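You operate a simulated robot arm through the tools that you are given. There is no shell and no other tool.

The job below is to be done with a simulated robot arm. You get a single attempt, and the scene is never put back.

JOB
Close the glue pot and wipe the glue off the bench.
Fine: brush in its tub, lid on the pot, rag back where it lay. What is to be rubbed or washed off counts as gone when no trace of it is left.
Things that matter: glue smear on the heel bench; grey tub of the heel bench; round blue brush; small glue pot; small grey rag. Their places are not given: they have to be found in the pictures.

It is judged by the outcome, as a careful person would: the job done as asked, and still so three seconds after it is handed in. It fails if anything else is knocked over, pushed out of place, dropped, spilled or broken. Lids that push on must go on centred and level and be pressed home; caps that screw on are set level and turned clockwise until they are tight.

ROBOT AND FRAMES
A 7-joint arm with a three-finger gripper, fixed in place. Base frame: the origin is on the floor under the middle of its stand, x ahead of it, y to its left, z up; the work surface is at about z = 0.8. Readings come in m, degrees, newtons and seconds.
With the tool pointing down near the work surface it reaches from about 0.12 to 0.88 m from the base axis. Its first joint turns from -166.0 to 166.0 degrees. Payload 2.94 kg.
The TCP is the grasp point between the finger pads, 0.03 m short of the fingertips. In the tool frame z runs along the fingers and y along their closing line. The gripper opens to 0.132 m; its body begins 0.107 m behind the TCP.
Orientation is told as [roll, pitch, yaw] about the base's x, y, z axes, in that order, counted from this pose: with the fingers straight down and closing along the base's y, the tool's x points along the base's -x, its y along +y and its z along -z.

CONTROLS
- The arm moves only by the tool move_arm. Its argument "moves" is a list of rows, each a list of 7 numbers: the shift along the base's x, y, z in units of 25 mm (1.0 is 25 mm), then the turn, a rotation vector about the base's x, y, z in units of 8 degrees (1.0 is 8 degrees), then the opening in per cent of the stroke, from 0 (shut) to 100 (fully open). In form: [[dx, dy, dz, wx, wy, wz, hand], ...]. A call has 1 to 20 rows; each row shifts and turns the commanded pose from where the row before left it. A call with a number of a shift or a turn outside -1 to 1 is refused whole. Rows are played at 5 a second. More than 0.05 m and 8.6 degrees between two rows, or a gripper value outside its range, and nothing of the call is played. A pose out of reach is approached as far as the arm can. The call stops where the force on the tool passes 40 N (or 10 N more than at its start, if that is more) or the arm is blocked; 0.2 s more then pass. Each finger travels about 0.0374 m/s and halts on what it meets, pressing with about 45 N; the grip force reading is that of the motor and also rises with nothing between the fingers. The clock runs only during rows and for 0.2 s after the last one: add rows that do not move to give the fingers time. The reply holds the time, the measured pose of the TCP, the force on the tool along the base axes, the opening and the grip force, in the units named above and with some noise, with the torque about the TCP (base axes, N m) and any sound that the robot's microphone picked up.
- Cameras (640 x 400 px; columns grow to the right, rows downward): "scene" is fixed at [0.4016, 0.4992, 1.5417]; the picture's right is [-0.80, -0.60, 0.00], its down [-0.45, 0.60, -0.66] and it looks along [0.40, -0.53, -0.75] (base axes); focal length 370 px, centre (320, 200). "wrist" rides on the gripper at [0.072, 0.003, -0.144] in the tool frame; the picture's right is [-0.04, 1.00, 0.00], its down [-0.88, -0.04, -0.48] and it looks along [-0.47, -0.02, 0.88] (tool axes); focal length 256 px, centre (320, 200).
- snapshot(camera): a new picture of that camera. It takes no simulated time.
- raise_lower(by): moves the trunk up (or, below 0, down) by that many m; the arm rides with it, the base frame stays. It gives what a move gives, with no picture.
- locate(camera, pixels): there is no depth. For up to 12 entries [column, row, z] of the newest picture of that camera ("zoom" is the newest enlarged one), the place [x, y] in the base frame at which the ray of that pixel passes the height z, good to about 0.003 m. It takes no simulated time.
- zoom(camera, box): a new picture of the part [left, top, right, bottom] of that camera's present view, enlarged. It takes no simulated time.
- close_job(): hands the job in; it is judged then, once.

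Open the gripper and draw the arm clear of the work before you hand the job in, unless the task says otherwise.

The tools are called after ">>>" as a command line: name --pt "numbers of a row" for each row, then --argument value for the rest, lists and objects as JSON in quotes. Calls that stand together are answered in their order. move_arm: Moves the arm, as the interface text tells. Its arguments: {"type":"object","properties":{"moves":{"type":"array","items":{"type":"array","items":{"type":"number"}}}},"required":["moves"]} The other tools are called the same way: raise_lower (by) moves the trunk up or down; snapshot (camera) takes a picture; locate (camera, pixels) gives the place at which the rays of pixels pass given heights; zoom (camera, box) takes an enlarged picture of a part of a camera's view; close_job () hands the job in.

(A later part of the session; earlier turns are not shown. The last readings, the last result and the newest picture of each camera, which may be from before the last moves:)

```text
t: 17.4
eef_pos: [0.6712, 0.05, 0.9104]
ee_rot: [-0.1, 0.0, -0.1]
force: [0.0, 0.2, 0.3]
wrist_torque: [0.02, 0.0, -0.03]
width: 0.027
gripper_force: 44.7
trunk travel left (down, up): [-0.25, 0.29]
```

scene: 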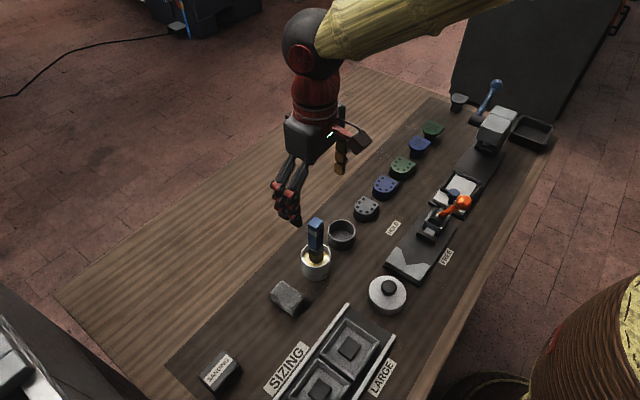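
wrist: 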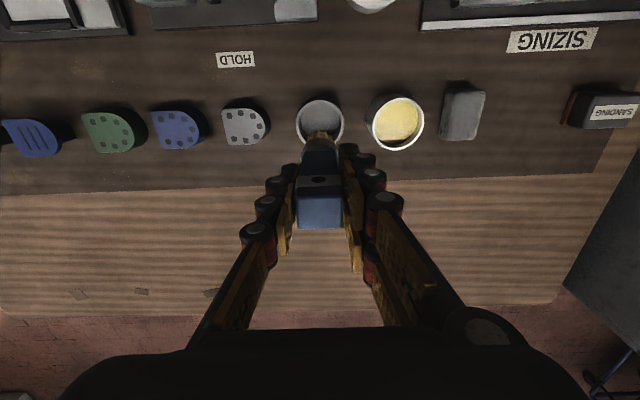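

Still free at z = 0.910. I'll do two more small steps and then look at it.

>>> move_arm --pt "0 0 -0.1 0 0 0 0" --pt "0 0 -0.08 0 0 0 0" --pt "0 0 0 0 0 0 0"

>>> zoom --camera "scene" --box '[320, 210, 370, 250]'

```text
t: 18.2
eef_pos: [0.6706, 0.0503, 0.9086]
ee_rot: [0.0, -0.2, 0.0]
force: [-5.5, -0.6, 24.6]
wrist_torque: [0.01, 0.7, 0.01]
width: 0.0268
gripper_force: 45.1
trunk travel left (down, up): [-0.25, 0.29]
```

```text
10.00 times, centred on (345, 230) of scene
```

zoom: 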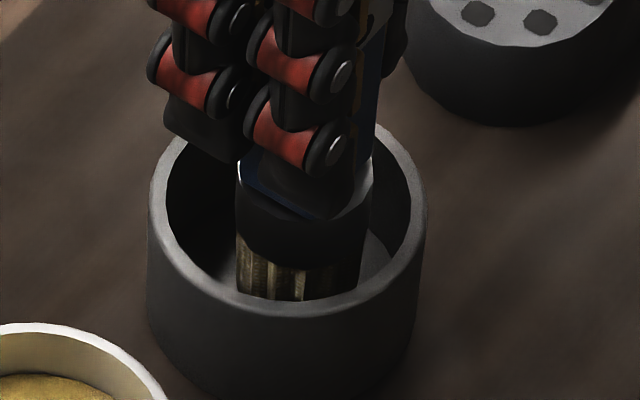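

The brush has touched the tub floor (24.6 N up). I'll raise the command 2.5 mm to relieve the load before opening.

>>> move_arm --pt "0 0 0.08 0 0 0 0" --pt "0 0 0 0 0 0 0" --pt "0 0 0 0 0 0 0"

```text
t: 19.0
eef_pos: [0.672, 0.0499, 0.9083]
ee_rot: [0.1, -0.1, 0.0]
force: [0.4, 0.9, 14.7]
wrist_torque: [0.03, 0.0, -0.03]
width: 0.0268
gripper_force: 44.3
trunk travel left (down, up): [-0.25, 0.29]
```

The load has dropped to 14.7 N. I'll ease up another 1.5 mm or so and read again.

>>> move_arm --pt "0 0 0.05 0 0 0 0" --pt "0 0 0 0 0 0 0"

```text
t: 19.6
eef_pos: [0.6714, 0.0498, 0.909]
ee_rot: [0.0, 0.0, 0.0]
force: [2.5, 0.2, 6.3]
wrist_torque: [0.05, -0.29, -0.05]
width: 0.0269
gripper_force: 44.7
trunk travel left (down, up): [-0.25, 0.29]
```

The load is only 6 N with the brush standing on the tub floor. I'll open the fingers gently, then fully enough to clear the handle.

>>> move_arm --pt "0 0 0 0 0 0 24" --pt "0 0 0 0 0 0 28" --pt "0 0 0 0 0 0 34" --pt "0 0 0 0 0 0 42" --pt "0 0 0 0 0 0 52" --pt "0 0 0 0 0 0 60" --pt "0 0 0 0 0 0 60"

>>> zoom --camera "scene" --box '[280, 160, 400, 260]'

>>> snapshot --camera "wrist"

```text
t: 21.2
eef_pos: [0.6707, 0.0492, 0.9083]
ee_rot: [0.1, 0.1, 0.0]
force: [-0.4, 0.5, 0.1]
wrist_torque: [-0.01, -0.03, -0.01]
width: 0.0792
gripper_force: 0.0
trunk travel left (down, up): [-0.25, 0.29]
```

```text
4.00 times, centred on (340, 210) of scene
```

zoom: 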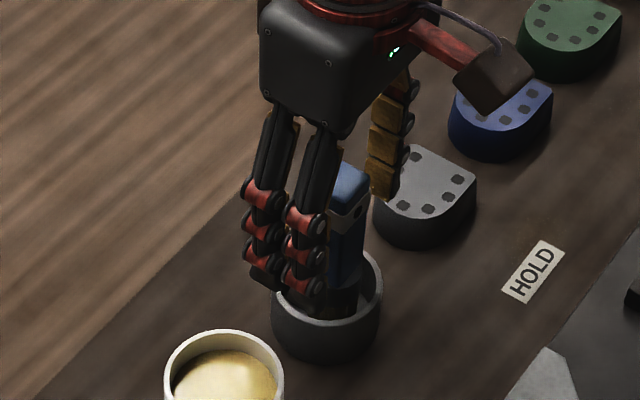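

```text
taken
```

wrist: 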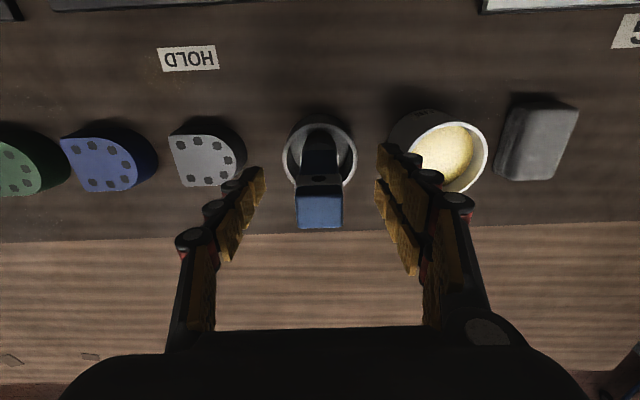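

The brush stands upright in the tub and the hand is free. I'll rise straight up, then move back over the lid at (0.509,0.115).

>>> move_arm --pt "0 0 0.6 0 0 0 60" --pt "0 0 1 0 0 0 60" --pt "0 0 1 0 0 0 60" --pt "0 0 1 0 0 0 60" --pt "0 0 0.9 0 0 0 60" --pt "-1 0.4 0 0 0 0 100" --pt "-1 0.4 0 0 0 0 100" --pt "-1 0.4 0 0 0 0 100" --pt "-1 0.4 0 0 0 0 100" --pt "-1 0.4 0 0 0 0 100" --pt "-1 0.4 0 0 0 0 100" --pt "-0.5 0.2 0 0 0 0 100" --pt "0 0 -0.5 0 0 0 100" --pt "0 0 0 0 0 0 100"

>>> snapshot --camera "wrist"

>>> snapshot --camera "scene"

```text
t: 24.2
eef_pos: [0.5105, 0.1151, 1.0101]
ee_rot: [0.1, 0.1, 0.0]
force: [-0.1, 0.1, 0.2]
wrist_torque: [0.03, -0.02, 0.01]
width: 0.1321
gripper_force: 0.0
trunk travel left (down, up): [-0.25, 0.29]
```

```text
taken
```

wrist: 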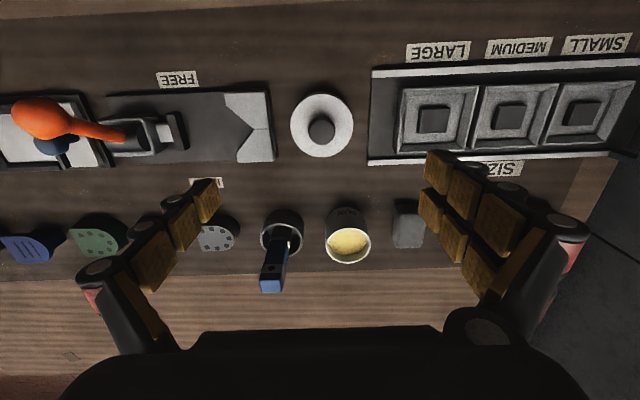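

```text
taken
```

scene: 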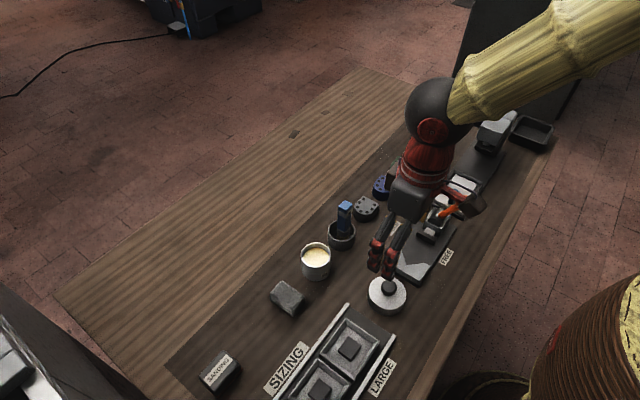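

The brush is standing in the tub and the pot is now open. I'll check the brush and the lid up close, and scan the newly visible bench patches for the smear.

>>> zoom --camera "scene" --box '[300, 180, 400, 260]'

>>> zoom --camera "wrist" --box '[270, 70, 390, 170]'

>>> zoom --camera "wrist" --box '[40, 0, 360, 100]'

>>> zoom --camera "wrist" --box '[240, 150, 440, 275]'

```text
5.00 times, centred on (350, 220) of scene
```

zoom: 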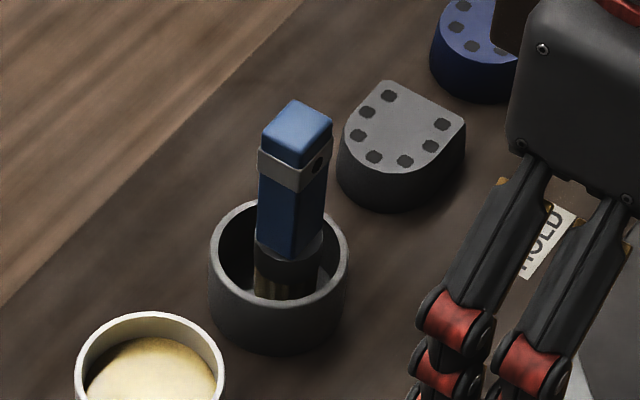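

```text
4.00 times, centred on (330, 120) of wrist
```

zoom: 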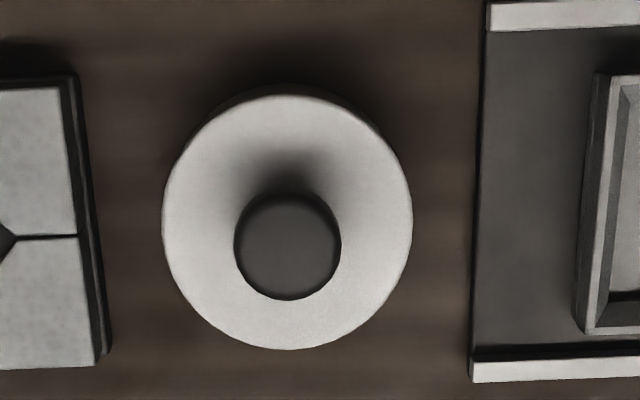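

```text
2.00 times, centred on (200, 50) of wrist
```

zoom: 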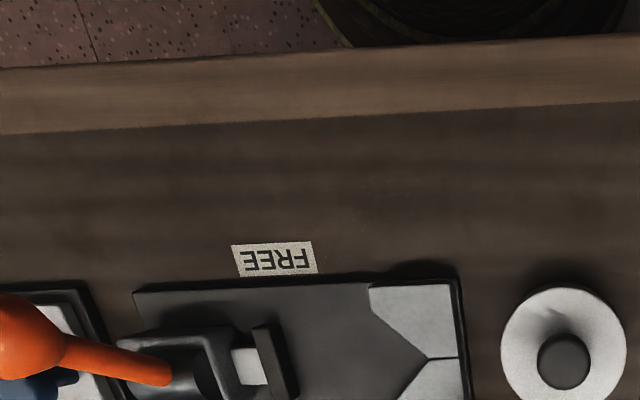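

```text
3.20 times, centred on (340, 212) of wrist
```

zoom: 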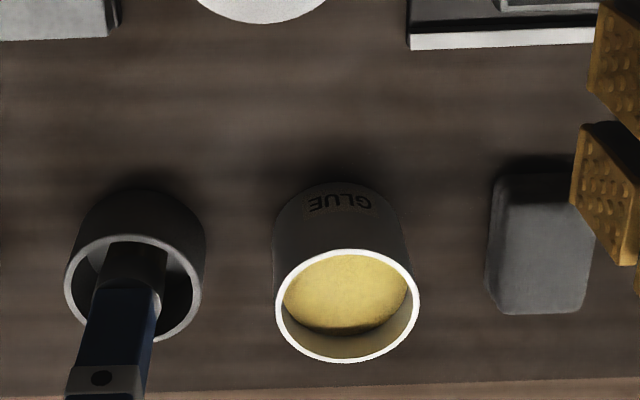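

The lid has a cylindrical knob about 31 mm across. I'll triangulate the knob top and lid top for heights and centre.

>>> locate --camera "wrist" --pixels '[[322, 131.3, 0.84], [322, 131.3, 0.85], [322, 131.3, 0.86], [322, 131.3, 0.87], [322, 125.5, 0.82], [322, 125.5, 0.83], [322, 125.5, 0.84], [347.8, 241, 0.86], [347.8, 241, 0.85]]'

>>> locate --camera "scene" --pixels '[[388.7, 287, 0.84], [388.7, 287, 0.85], [388.7, 287, 0.86], [388.7, 287, 0.87], [387.3, 292.7, 0.82], [387.3, 292.7, 0.83], [387.3, 292.7, 0.84], [315.6, 255, 0.86], [315.6, 255, 0.85]]'

```text
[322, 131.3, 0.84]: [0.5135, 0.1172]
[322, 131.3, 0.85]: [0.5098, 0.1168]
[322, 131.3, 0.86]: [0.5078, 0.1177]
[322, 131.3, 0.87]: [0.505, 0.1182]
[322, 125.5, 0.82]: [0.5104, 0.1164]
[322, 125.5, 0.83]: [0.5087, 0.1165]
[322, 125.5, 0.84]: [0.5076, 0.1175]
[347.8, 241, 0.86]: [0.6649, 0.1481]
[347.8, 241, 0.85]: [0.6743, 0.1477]
```

```text
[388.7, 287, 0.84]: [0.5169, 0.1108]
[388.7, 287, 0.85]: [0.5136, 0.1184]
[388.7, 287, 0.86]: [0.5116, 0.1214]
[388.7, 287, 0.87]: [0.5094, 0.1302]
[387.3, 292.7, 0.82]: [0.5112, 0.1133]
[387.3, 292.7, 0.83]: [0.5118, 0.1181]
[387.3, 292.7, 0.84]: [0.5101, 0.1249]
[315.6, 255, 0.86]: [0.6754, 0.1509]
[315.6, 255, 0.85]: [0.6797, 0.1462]
```

The lid top is at ≈0.828 and the knob top at ≈0.850, centred near (0.510,0.117). For accurate centring I'll put the wrist camera directly over the lid and then over the pot, since a vertical view barely depends on height.

>>> move_arm --pt "0.9 0 0.4 0 0 0 100" --pt "0.98 0 0 0 0 0 100" --pt "0.98 0 0 0 0 0 100" --pt "0 0 0 0 0 0 100"

>>> zoom --camera "wrist" --box '[260, 20, 380, 100]'

```text
t: 25.2
eef_pos: [0.5801, 0.1165, 1.0233]
ee_rot: [0.0, -0.1, 0.0]
force: [0.4, 0.1, -0.3]
wrist_torque: [0.0, 0.06, 0.0]
width: 0.1323
gripper_force: 0.1
trunk travel left (down, up): [-0.25, 0.29]
```

```text
5.00 times, centred on (320, 60) of wrist
```

zoom: 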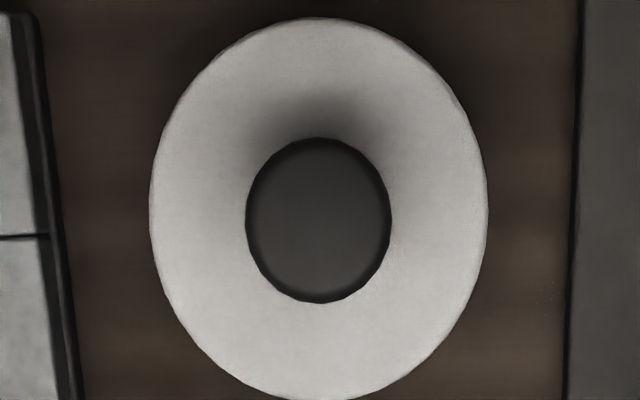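

The lid disc spans zoom columns 150–488 and rows 17–402, and the knob is centred at ≈(318.5,220). I'll locate those edges and centres.

>>> locate --camera "zoom" --pixels '[[319, 17, 0.828], [319, 402, 0.828], [150, 210, 0.828], [488, 210, 0.828], [318.5, 138, 0.85], [318.5, 303, 0.85], [246, 220, 0.85], [391, 220, 0.85]]'

```text
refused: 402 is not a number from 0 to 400
```

Row 402 is just off the zoom picture, so I'll repeat with row 400.

>>> locate --camera "zoom" --pixels '[[319, 17, 0.828], [319, 400, 0.828], [150, 210, 0.828], [488, 210, 0.828], [318.5, 138, 0.85], [318.5, 303, 0.85], [246, 220, 0.85], [391, 220, 0.85]]'

```text
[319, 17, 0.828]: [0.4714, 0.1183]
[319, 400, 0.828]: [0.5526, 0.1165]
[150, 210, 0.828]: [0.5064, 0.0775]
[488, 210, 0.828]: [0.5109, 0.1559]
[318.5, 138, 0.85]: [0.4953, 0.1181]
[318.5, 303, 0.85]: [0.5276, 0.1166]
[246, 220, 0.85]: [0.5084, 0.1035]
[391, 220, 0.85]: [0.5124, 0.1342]
```

The lid centre is ≈(0.5115,0.1175) with a diameter of ≈0.079. Next I'll put the camera over the pot.

>>> move_arm --pt "0.9 0.2 0 0 0 0 100" --pt "0.95 0.2 0 0 0 0 100" --pt "0.95 0.2 0 0 0 0 100" --pt "0.95 0.2 0 0 0 0 100" --pt "0.95 0.2 0 0 0 0 100" --pt "0.95 0.2 0 0 0 0 100" --pt "0.95 0.1 0 0 0 0 100" --pt "0 0 0 0 0 0 100"

>>> snapshot --camera "wrist"

>>> zoom --camera "wrist" --box '[260, 20, 380, 100]'

```text
t: 27.0
eef_pos: [0.7443, 0.1495, 1.0203]
ee_rot: [0.0, 0.1, 0.0]
force: [0.4, -0.1, -0.3]
wrist_torque: [-0.01, 0.0, -0.02]
width: 0.1319
gripper_force: 0.1
trunk travel left (down, up): [-0.25, 0.29]
```

```text
taken
```

wrist: 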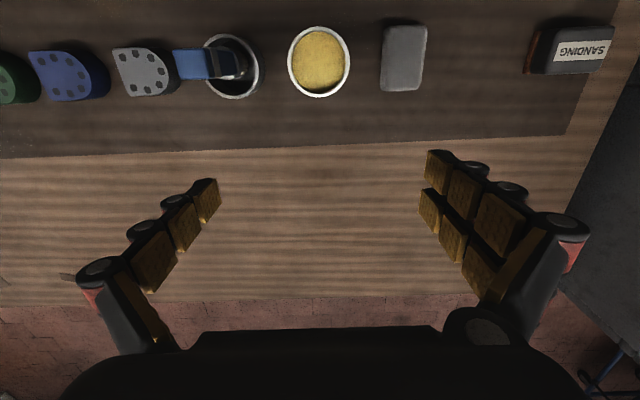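

```text
5.00 times, centred on (320, 60) of wrist
```

zoom: 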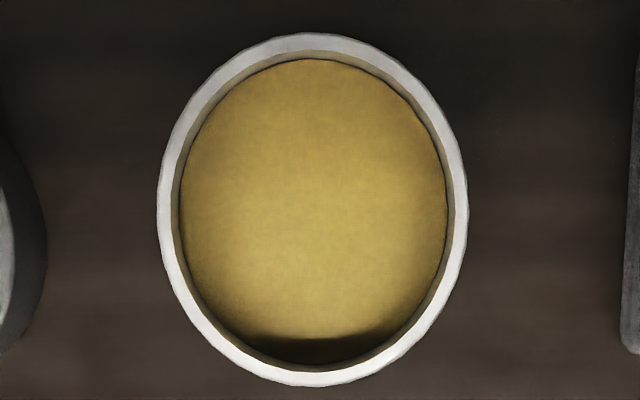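

The pot rim spans zoom columns 157–468 and rows 32–387. I'll locate the rim edges at z≈0.858.

>>> locate --camera "zoom" --pixels '[[313, 32, 0.858], [313, 387, 0.858], [157, 210, 0.858], [468, 210, 0.858], [313, 57, 0.858], [313, 372, 0.858], [180, 210, 0.858], [448, 210, 0.858]]'

>>> zoom --camera "wrist" --box '[360, 0, 520, 100]'

>>> zoom --camera "wrist" --box '[160, 110, 460, 310]'

```text
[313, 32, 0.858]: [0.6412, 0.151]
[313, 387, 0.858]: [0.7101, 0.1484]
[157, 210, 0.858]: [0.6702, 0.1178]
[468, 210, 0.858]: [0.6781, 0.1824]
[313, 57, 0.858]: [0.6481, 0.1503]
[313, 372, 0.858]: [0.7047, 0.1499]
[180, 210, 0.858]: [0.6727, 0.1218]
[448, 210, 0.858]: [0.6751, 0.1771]
```

```text
4.00 times, centred on (440, 50) of wrist
```

zoom: 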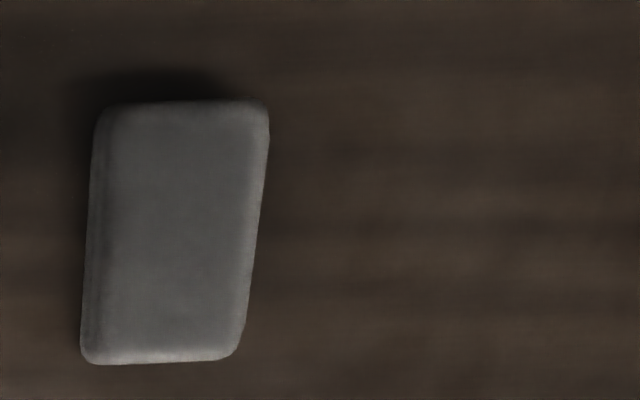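

```text
2.00 times, centred on (310, 210) of wrist
```

zoom: 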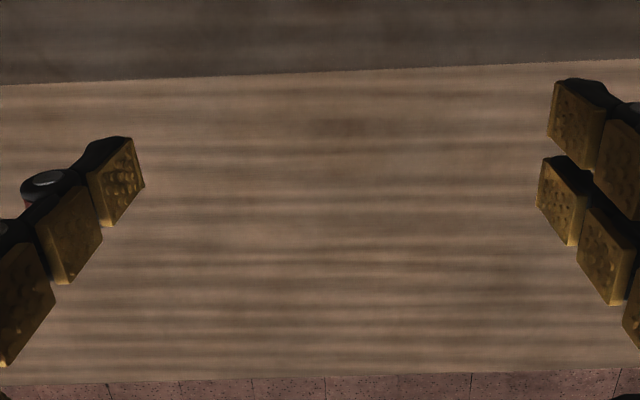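

The pot centre is ≈(0.6755,0.150) with an outer diameter of 0.066. I'll go back over the lid with the hand at 40% so the fingers fit between the jig (y≈0.06) and the sizing tray (y≈0.176).

>>> move_arm --pt "-0.93 -0.13 0 0 0 0 40" --pt "-0.93 -0.13 0 0 0 0 40" --pt "-0.93 -0.13 0 0 0 0 40" --pt "-0.93 -0.13 0 0 0 0 40" --pt "-0.93 -0.13 0 0 0 0 40" --pt "-0.93 -0.13 0 0 0 0 40" --pt "-0.93 -0.13 0 0 0 0 40" --pt "-0.93 -0.13 0 0 0 0 40" --pt "-0.93 -0.13 0 0 0 0 40" --pt "-0.93 -0.11 0 0 0 0 40" --pt "0 0 -1 0 0 0 40" --pt "0 0 -1 0 0 0 40" --pt "0 0 -1 0 0 0 40" --pt "0 0 -1 0 0 0 40" --pt "0 0 0 0 0 0 40" --pt "0 0 0 0 0 0 40"

>>> snapshot --camera "wrist"

>>> zoom --camera "scene" --box '[310, 210, 470, 330]'

```text
t: 30.4
eef_pos: [0.5118, 0.1167, 0.9195]
ee_rot: [0.0, -0.1, 0.0]
force: [0.4, -0.3, 0.0]
wrist_torque: [0.0, -0.04, 0.02]
width: 0.0527
gripper_force: 0.0
trunk travel left (down, up): [-0.25, 0.29]
```

```text
taken
```

wrist: 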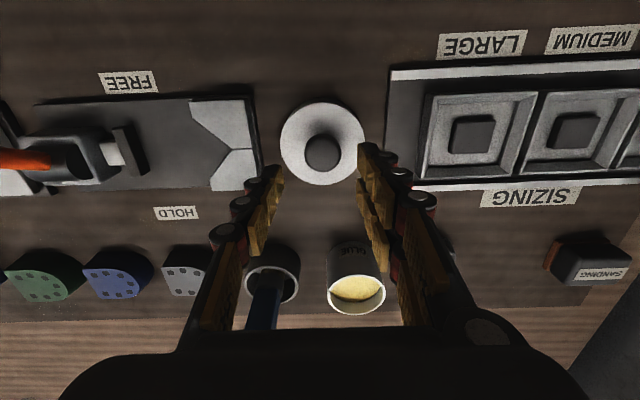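

```text
3.33 times, centred on (390, 270) of scene
```

zoom: 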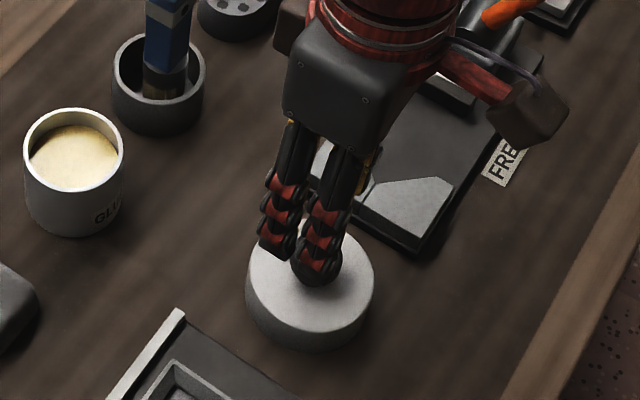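

The hand is centred over the knob, at wrist (323,152), with the fingers straddling it. I'll descend until the fingertips are just above the lid's top face.

>>> move_arm --pt "0 0.03 -0.8 0 0 0 40" --pt "0 0 -0.8 0 0 0 40" --pt "0 0 -0.5 0 0 0 40" --pt "0 0 -0.1 0 0 0 40" --pt "0 0 0 0 0 0 40"

>>> zoom --camera "scene" --box '[340, 240, 440, 320]'

>>> snapshot --camera "wrist"

```text
t: 31.6
eef_pos: [0.5124, 0.1167, 0.8639]
ee_rot: [0.0, 0.0, 0.0]
force: [-0.4, 0.0, -0.7]
wrist_torque: [0.01, 0.03, -0.03]
width: 0.053
gripper_force: 0.0
trunk travel left (down, up): [-0.25, 0.29]
```

```text
5.00 times, centred on (390, 280) of scene
```

zoom: 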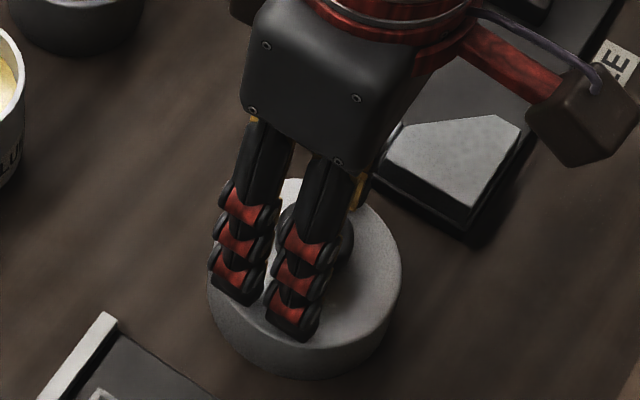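

```text
taken
```

wrist: 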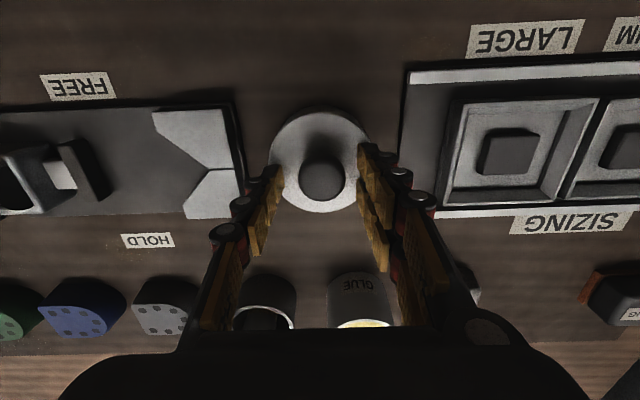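

The fingertips are around the knob just above the lid face, with no contact force. I'll close on the knob.

>>> move_arm --pt "0 0 0 0 0 0 30" --pt "0 0 0 0 0 0 20" --pt "0 0 0 0 0 0 10" --pt "0 0 0 0 0 0 0" --pt "0 0 0 0 0 0 0"

>>> zoom --camera "scene" --box '[340, 240, 440, 320]'

>>> snapshot --camera "wrist"

```text
t: 32.8
eef_pos: [0.5143, 0.1169, 0.8641]
ee_rot: [0.0, 0.0, 0.0]
force: [-0.1, 0.1, -0.8]
wrist_torque: [-0.04, -0.01, -0.03]
width: 0.029
gripper_force: 43.2
trunk travel left (down, up): [-0.25, 0.29]
```

```text
5.00 times, centred on (390, 280) of scene
```

zoom: 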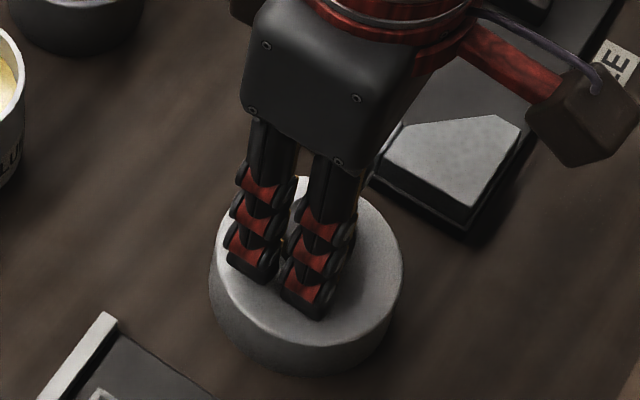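

```text
taken
```

wrist: 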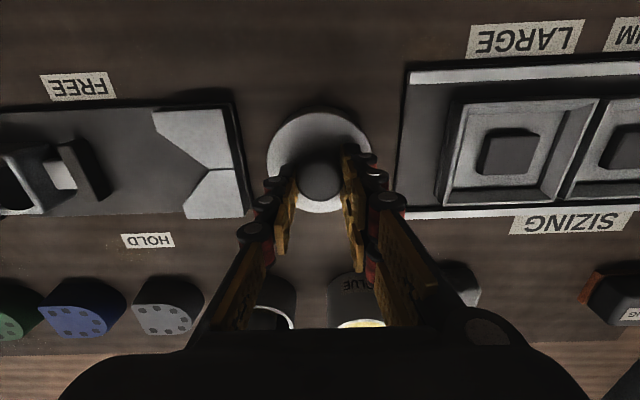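

The knob is held at 29 mm width. I'll lift a little and see whether the lid comes up level.

>>> move_arm --pt "0 0 0.4 0 0 0 0" --pt "0 0 0.6 0 0 0 0" --pt "0 0 0.6 0 0 0 0" --pt "0 0 0 0 0 0 0" --pt "0 0 0 0 0 0 0"

>>> zoom --camera "scene" --box '[340, 240, 440, 320]'

>>> snapshot --camera "wrist"

```text
t: 34.0
eef_pos: [0.5151, 0.1171, 0.9038]
ee_rot: [0.0, 0.0, 0.0]
force: [-0.2, -0.5, -0.9]
wrist_torque: [0.02, 0.01, -0.05]
width: 0.0286
gripper_force: 44.6
trunk travel left (down, up): [-0.25, 0.29]
```

```text
5.00 times, centred on (390, 280) of scene
```

zoom: 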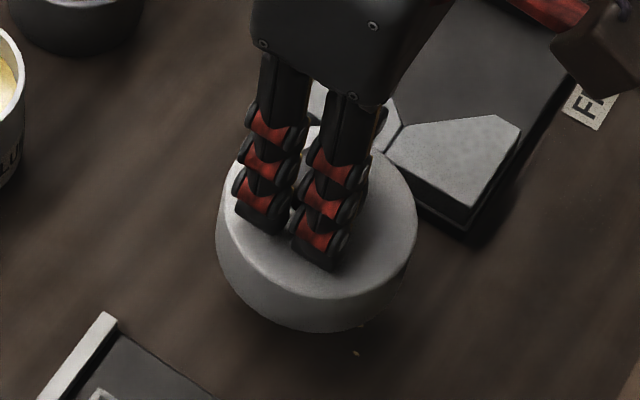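

```text
taken
```

wrist: 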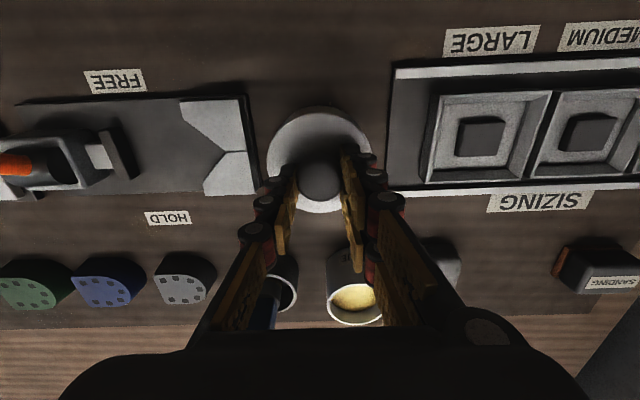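

The lid is up and level, and a yellowish fleck has appeared beneath it at scene ≈(397,311), so the smear was under the lid. I'll lift higher and look at the uncovered spot.

>>> move_arm --pt "0 0 0.8 0 0 0 0" --pt "0 0 0.8 0 0 0 0" --pt "0 0 0.8 0 0 0 0" --pt "0 0 0.4 0 0 0 0" --pt "0 0 0 0 0 0 0"

>>> zoom --camera "scene" --box '[340, 240, 440, 320]'

>>> snapshot --camera "scene"

>>> snapshot --camera "wrist"

```text
t: 35.2
eef_pos: [0.5134, 0.1179, 0.9743]
ee_rot: [0.0, 0.0, -0.1]
force: [0.4, -0.3, -0.4]
wrist_torque: [0.0, 0.0, 0.0]
width: 0.0279
gripper_force: 45.3
trunk travel left (down, up): [-0.25, 0.29]
```

```text
5.00 times, centred on (390, 280) of scene
```

zoom: 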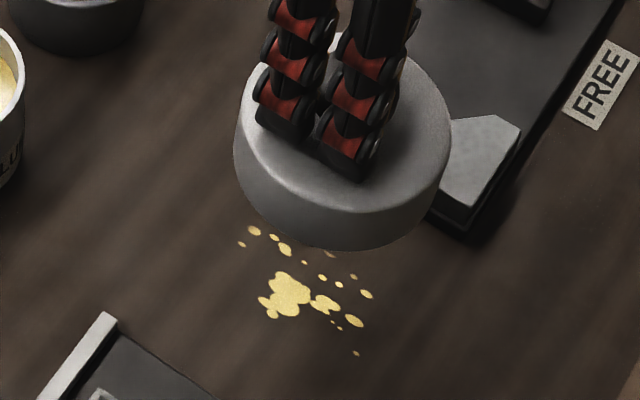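

```text
taken
```

scene: 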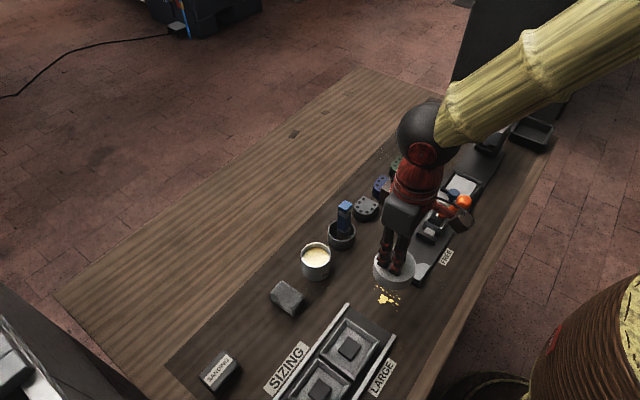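

```text
taken
```

wrist: 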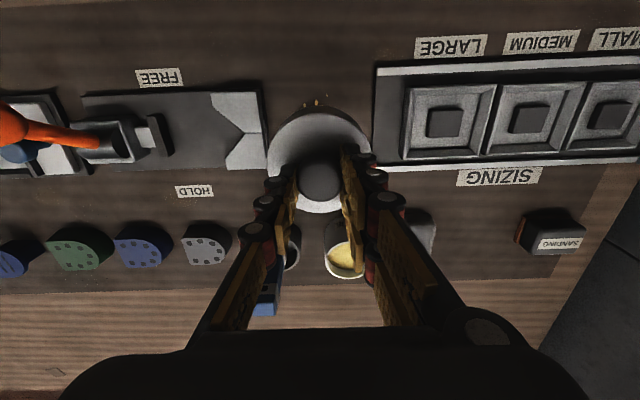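

The glue smear is revealed under the lid's former place at scene ≈(387,298). First I'll place the lid: I'll measure where it sits relative to the hand with the wrist zoom.

>>> zoom --camera "wrist" --box '[240, 90, 400, 220]'

>>> locate --camera "wrist" --pixels '[[320, 180, 0.96], [319, 160, 0.938], [266, 160, 0.938], [372, 160, 0.938], [319, 107, 0.938], [319, 214, 0.938]]'

```text
3.08 times, centred on (320, 155) of wrist
```

zoom: 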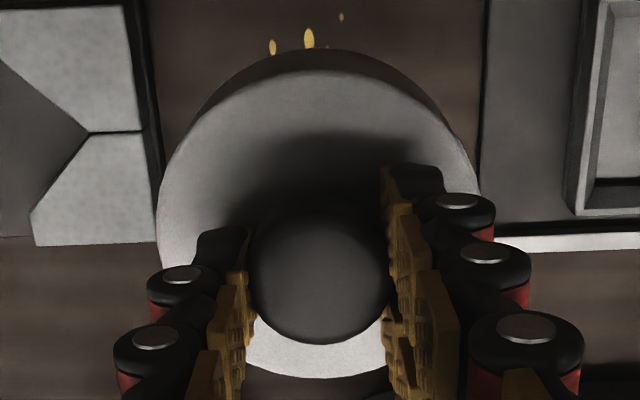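

```text
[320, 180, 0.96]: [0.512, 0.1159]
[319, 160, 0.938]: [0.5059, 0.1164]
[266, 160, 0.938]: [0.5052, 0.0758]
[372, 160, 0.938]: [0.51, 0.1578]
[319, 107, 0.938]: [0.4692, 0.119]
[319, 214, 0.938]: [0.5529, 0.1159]
```

The lid sits within about 1 mm of the TCP axis. I'll carry it over the pot to (0.676,0.1505) at this height; its bottom is at ≈0.91, above the rim at 0.858.

>>> move_arm --pt "0.6 0.25 0 0 0 0 0" --pt "0.9 0.25 0 0 0 0 0" --pt "0.9 0.25 0 0 0 0 0" --pt "0.9 0.2 0 0 0 0 0" --pt "0.9 0.15 0 0 0 0 0" --pt "0.9 0.1 0 0 0 0 0" --pt "0.8 0.1 0 0 0 0 0" --pt "0.6 0 0 0 0 0 0" --pt "0 0 0 0 0 0 0" --pt "0 0 0 0 0 0 0"

>>> snapshot --camera "wrist"

>>> zoom --camera "scene" --box '[260, 190, 380, 290]'

>>> zoom --camera "scene" --box '[350, 260, 430, 330]'

```text
t: 37.4
eef_pos: [0.6756, 0.1491, 0.9766]
ee_rot: [0.0, 0.0, -0.1]
force: [0.2, 0.3, -0.4]
wrist_torque: [-0.01, -0.03, -0.01]
width: 0.0283
gripper_force: 45.2
trunk travel left (down, up): [-0.25, 0.29]
```

```text
taken
```

wrist: 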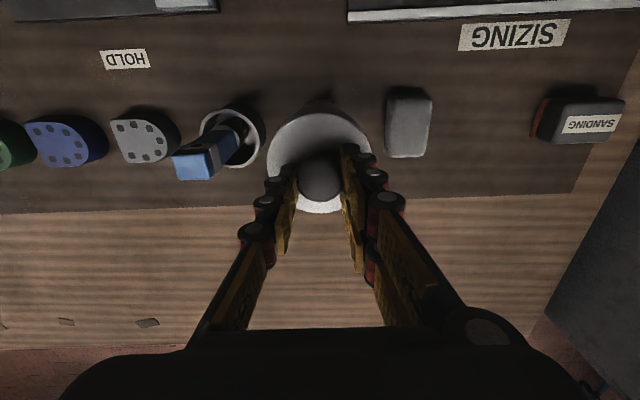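

```text
4.00 times, centred on (320, 240) of scene
```

zoom: 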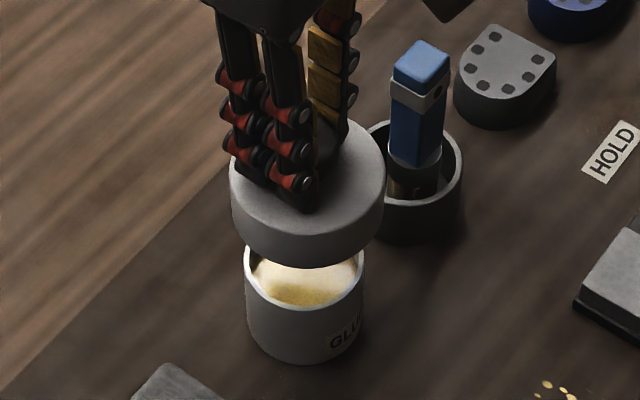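

```text
5.71 times, centred on (390, 295) of scene
```

zoom: 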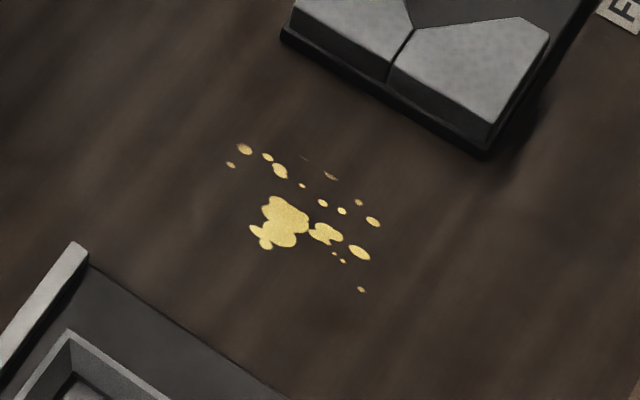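

The lid is directly above the pot. In the scene it looks about 1.5 mm towards the robot side, so I'll nudge it +1 mm in x and +1.5 mm in y, then lower it to just above the rim.

>>> move_arm --pt "0.04 0.06 0 0 0 0 0" --pt "0 0 -0.5 0 0 0 0" --pt "0 0 -0.5 0 0 0 0" --pt "0 0 -0.5 0 0 0 0" --pt "0 0 -0.3 0 0 0 0" --pt "0 0 0 0 0 0 0"

>>> zoom --camera "scene" --box '[270, 210, 360, 290]'

>>> snapshot --camera "wrist"

```text
t: 38.8
eef_pos: [0.6776, 0.1509, 0.9291]
ee_rot: [0.0, 0.0, 0.0]
force: [-0.6, -0.6, -0.1]
wrist_torque: [0.0, -0.03, 0.01]
width: 0.0283
gripper_force: 45.1
trunk travel left (down, up): [-0.25, 0.29]
```

```text
5.00 times, centred on (315, 250) of scene
```

zoom: 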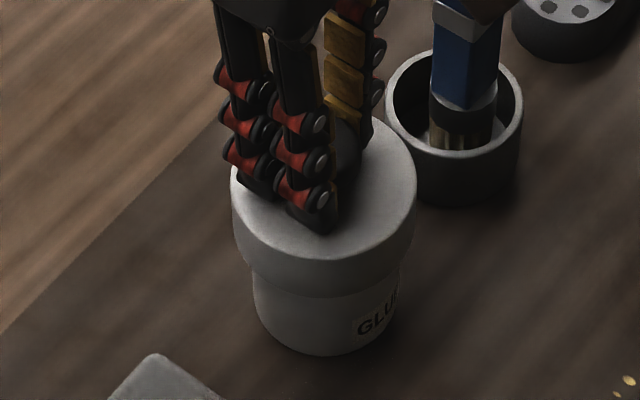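

```text
taken
```

wrist: 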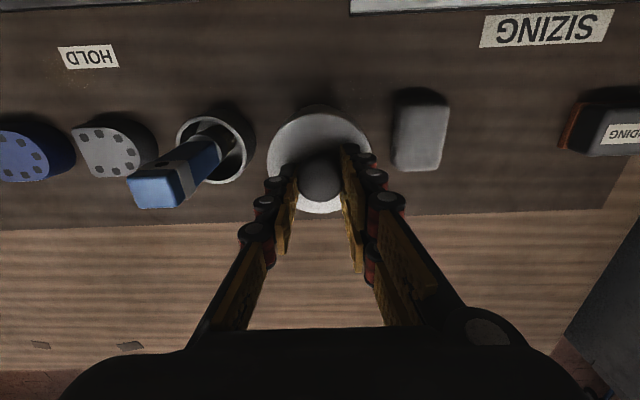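

The lid and pot are now centred to within a millimetre in the scene view (centres at zoom columns 324 and 326). I'll lower in 2.5 mm steps and watch the force.

>>> move_arm --pt "-0.02 0 -0.1 0 0 0 0" --pt "0 0 -0.1 0 0 0 0" --pt "0 0 -0.1 0 0 0 0" --pt "0 0 0 0 0 0 0"

>>> zoom --camera "scene" --box '[270, 210, 360, 290]'

```text
t: 39.8
eef_pos: [0.6771, 0.1512, 0.9221]
ee_rot: [0.1, 0.0, 0.0]
force: [-0.5, 1.3, -0.1]
wrist_torque: [-0.03, 0.02, 0.01]
width: 0.0285
gripper_force: 44.9
trunk travel left (down, up): [-0.25, 0.29]
```

```text
5.00 times, centred on (315, 250) of scene
```

zoom: 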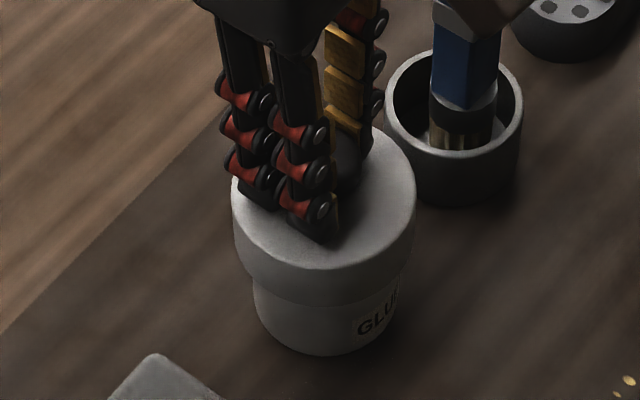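

There's still no contact, and the lid's lower edge is at about rim height. I'll continue in the same small steps.

>>> move_arm --pt "0 0 -0.1 0 0 0 0" --pt "0 0 -0.1 0 0 0 0" --pt "0 0 -0.1 0 0 0 0" --pt "0 0 0 0 0 0 0"

>>> zoom --camera "scene" --box '[270, 210, 360, 290]'

```text
t: 40.8
eef_pos: [0.6774, 0.1503, 0.9142]
ee_rot: [0.0, 0.0, 0.0]
force: [-1.4, -0.3, -0.6]
wrist_torque: [0.0, 0.02, -0.02]
width: 0.0283
gripper_force: 45.1
trunk travel left (down, up): [-0.25, 0.29]
```

```text
5.00 times, centred on (315, 250) of scene
```

zoom: 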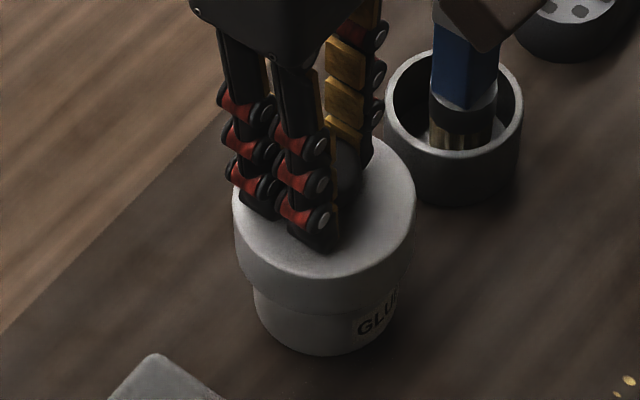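

The lid is going down over the rim with no side force. I'll continue.

>>> move_arm --pt "0 0 -0.1 0 0 0 0" --pt "0 0 -0.1 0 0 0 0" --pt "0 0 -0.1 0 0 0 0" --pt "0 0 0 0 0 0 0"

>>> zoom --camera "scene" --box '[270, 210, 360, 290]'

```text
t: 41.8
eef_pos: [0.6774, 0.1503, 0.9072]
ee_rot: [0.0, 0.0, 0.0]
force: [0.6, -0.6, -0.8]
wrist_torque: [0.03, 0.0, 0.01]
width: 0.0283
gripper_force: 45.2
trunk travel left (down, up): [-0.25, 0.29]
```

```text
5.00 times, centred on (315, 250) of scene
```

zoom: 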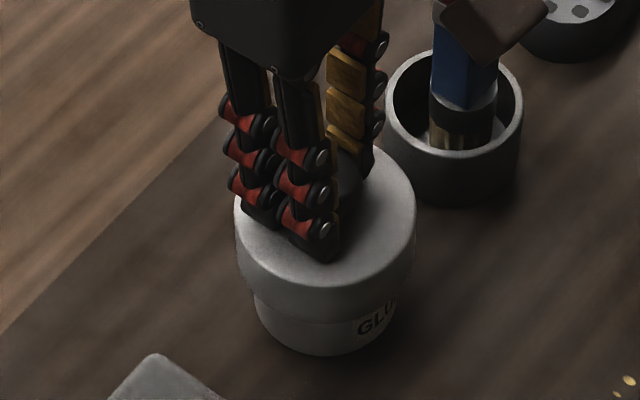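

The lid's top is at ≈0.871 and the skirt is already around the rim. I'll continue down until it seats.

>>> move_arm --pt "0 0 -0.1 0 0 0 0" --pt "0 0 -0.1 0 0 0 0" --pt "0 0 0 0 0 0 0"

>>> zoom --camera "scene" --box '[270, 210, 360, 290]'

```text
t: 42.6
eef_pos: [0.6766, 0.1516, 0.9014]
ee_rot: [-0.1, -0.1, 0.0]
force: [1.1, -0.1, 0.6]
wrist_torque: [-0.01, -0.02, 0.01]
width: 0.0282
gripper_force: 45.2
trunk travel left (down, up): [-0.25, 0.29]
```

```text
5.00 times, centred on (315, 250) of scene
```

zoom: 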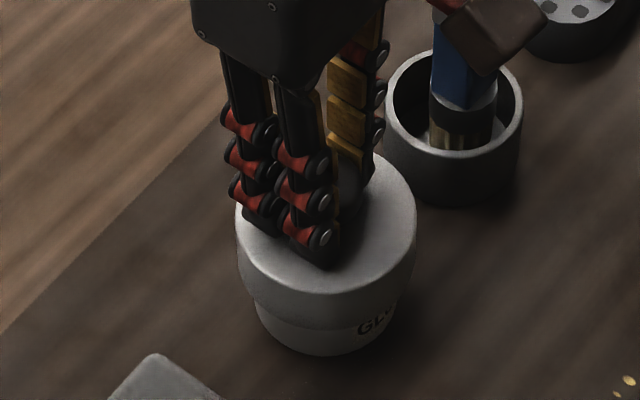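

Still no contact at TCP z = 0.901. I'll take two more 2.5 mm steps.

>>> move_arm --pt "0 0 -0.1 0 0 0 0" --pt "0 0 -0.1 0 0 0 0" --pt "0 0 0 0 0 0 0"

>>> zoom --camera "scene" --box '[270, 210, 360, 290]'

```text
t: 43.4
eef_pos: [0.6759, 0.15, 0.8972]
ee_rot: [0.0, 0.0, -0.1]
force: [0.2, -0.3, -0.3]
wrist_torque: [0.0, 0.0, -0.02]
width: 0.0282
gripper_force: 44.7
trunk travel left (down, up): [-0.25, 0.29]
```

```text
5.00 times, centred on (315, 250) of scene
```

zoom: 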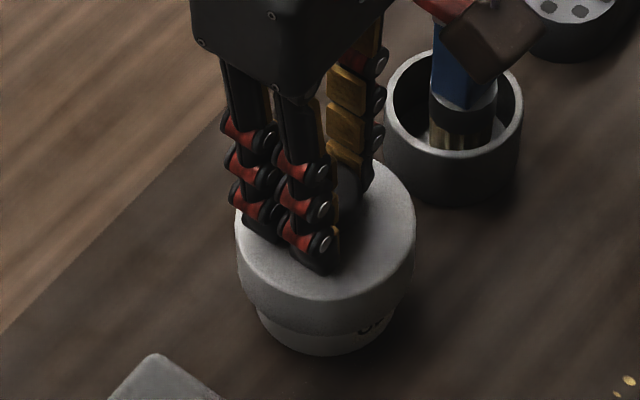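

The lid's top is now at ≈0.861 against a rim near 0.858, so seating should be close. I'll continue with single fine steps.

>>> move_arm --pt "0 0 -0.1 0 0 0 0" --pt "0 0 -0.05 0 0 0 0" --pt "0 0 0 0 0 0 0"

```text
t: 44.2
eef_pos: [0.6759, 0.1517, 0.8973]
ee_rot: [0.1, -0.3, -0.1]
force: [-5.2, 1.8, 28.4]
wrist_torque: [-0.02, 0.66, 0.01]
width: 0.0281
gripper_force: 45.2
trunk travel left (down, up): [-0.25, 0.29]
```

Contact: 28 N, with the lid top near rim height. I'll look closely at the seam before pressing it home.

>>> zoom --camera "scene" --box '[285, 235, 345, 285]'

>>> snapshot --camera "wrist"

```text
8.00 times, centred on (315, 260) of scene
```

zoom: 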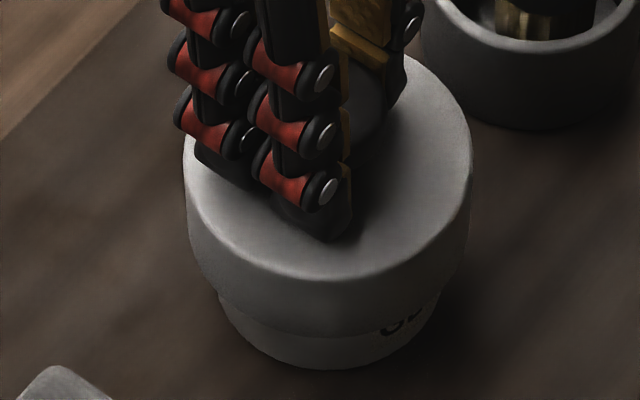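

```text
taken
```

wrist: 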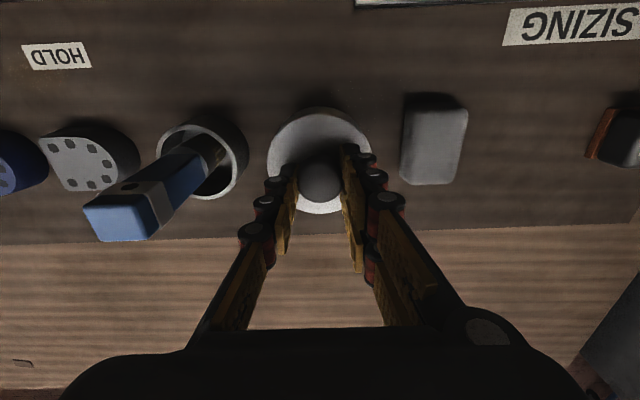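

The lid looks level and centred on the pot. I'll press a little further to see whether it seats deeper.

>>> move_arm --pt "0 0 -0.05 0 0 0 0" --pt "0 0 -0.05 0 0 0 0" --pt "0 0 0 0 0 0 0"

```text
t: 45.0
eef_pos: [0.6772, 0.1503, 0.8939]
ee_rot: [0.0, -0.2, 0.1]
force: [1.5, 3.3, 29.3]
wrist_torque: [0.08, -0.12, 0.02]
width: 0.0281
gripper_force: 45.5
trunk travel left (down, up): [-0.25, 0.29]
```

It moved down about 3 mm at a similar force, so the lid is sliding on with friction or the grip is slipping. I'll press on and watch for a hard stop.

>>> move_arm --pt "0 0 -0.05 0 0 0 0" --pt "0 0 -0.05 0 0 0 0" --pt "0 0 0 0 0 0 0"

>>> zoom --camera "scene" --box '[285, 235, 345, 285]'

>>> zoom --camera "wrist" --box '[240, 90, 400, 220]'

```text
t: 45.6
eef_pos: [0.6775, 0.1513, 0.8938]
ee_rot: [0.0, -0.3, 0.0]
force: [0.3, -0.4, 10.0]
wrist_torque: [-0.06, 0.32, 0.0]
width: 0.0281
gripper_force: 44.6
trunk travel left (down, up): [-0.25, 0.29]
stopped in row 3: the force on the tool passed its limit at 41 N (the readings are from after the stop); the commanded pose is now the measured one
```

```text
8.00 times, centred on (315, 260) of scene
```

zoom: 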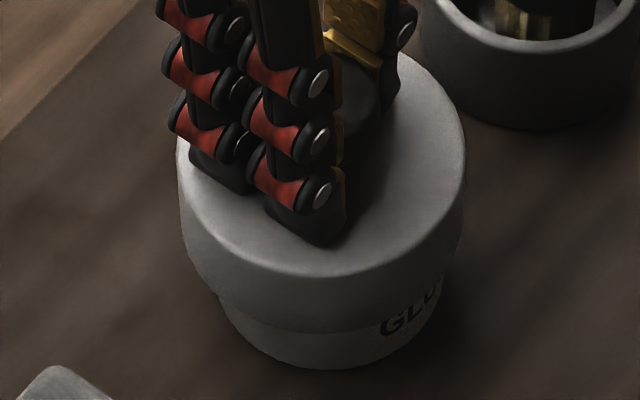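

```text
3.08 times, centred on (320, 155) of wrist
```

zoom: 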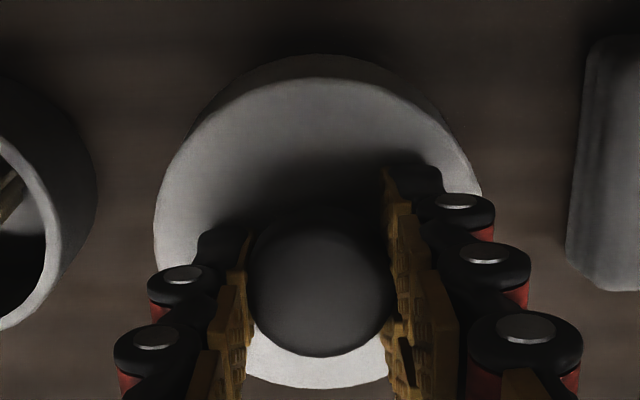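

Pressing reached 41 N. The fingers slid a few mm down the knob while the lid stayed put (lid top ≈0.861, rim 0.858), so it appears seated. I'll unload slightly, open the fingers and check the fit.

>>> move_arm --pt "0 0 0.06 0 0 0 0" --pt "0 0 0 0 0 0 24" --pt "0 0 0 0 0 0 28" --pt "0 0 0 0 0 0 34" --pt "0 0 0 0 0 0 40" --pt "0 0 0.4 0 0 0 40" --pt "0 0 0.8 0 0 0 40" --pt "0 0 1 0 0 0 40" --pt "0 0 1 0 0 0 40" --pt "0 0 1 0 0 0 40" --pt "0 0 1 0 0 0 40" --pt "0 0 0 0 0 0 40"

>>> zoom --camera "scene" --box '[275, 220, 355, 287]'

>>> snapshot --camera "wrist"

```text
t: 48.2
eef_pos: [0.6779, 0.1492, 1.0228]
ee_rot: [-0.1, -0.1, 0.0]
force: [0.1, 0.0, 0.6]
wrist_torque: [-0.01, -0.02, 0.0]
width: 0.0528
gripper_force: 0.0
trunk travel left (down, up): [-0.25, 0.29]
```

```text
5.97 times, centred on (315, 254) of scene
```

zoom: 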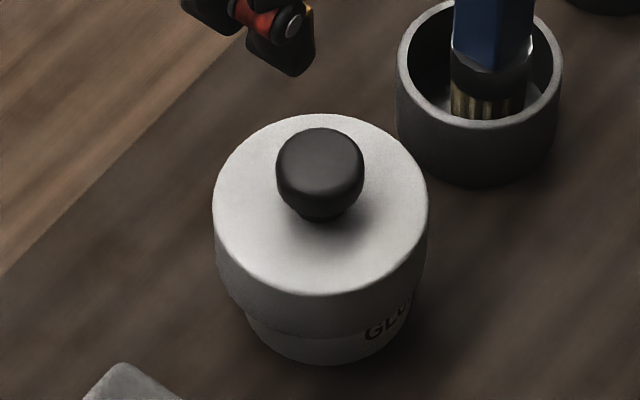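

```text
taken
```

wrist: 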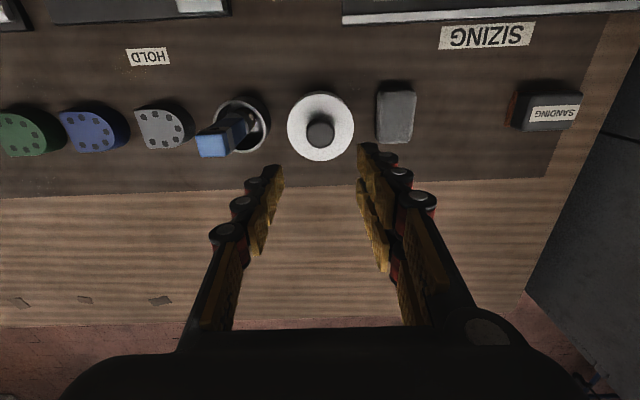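

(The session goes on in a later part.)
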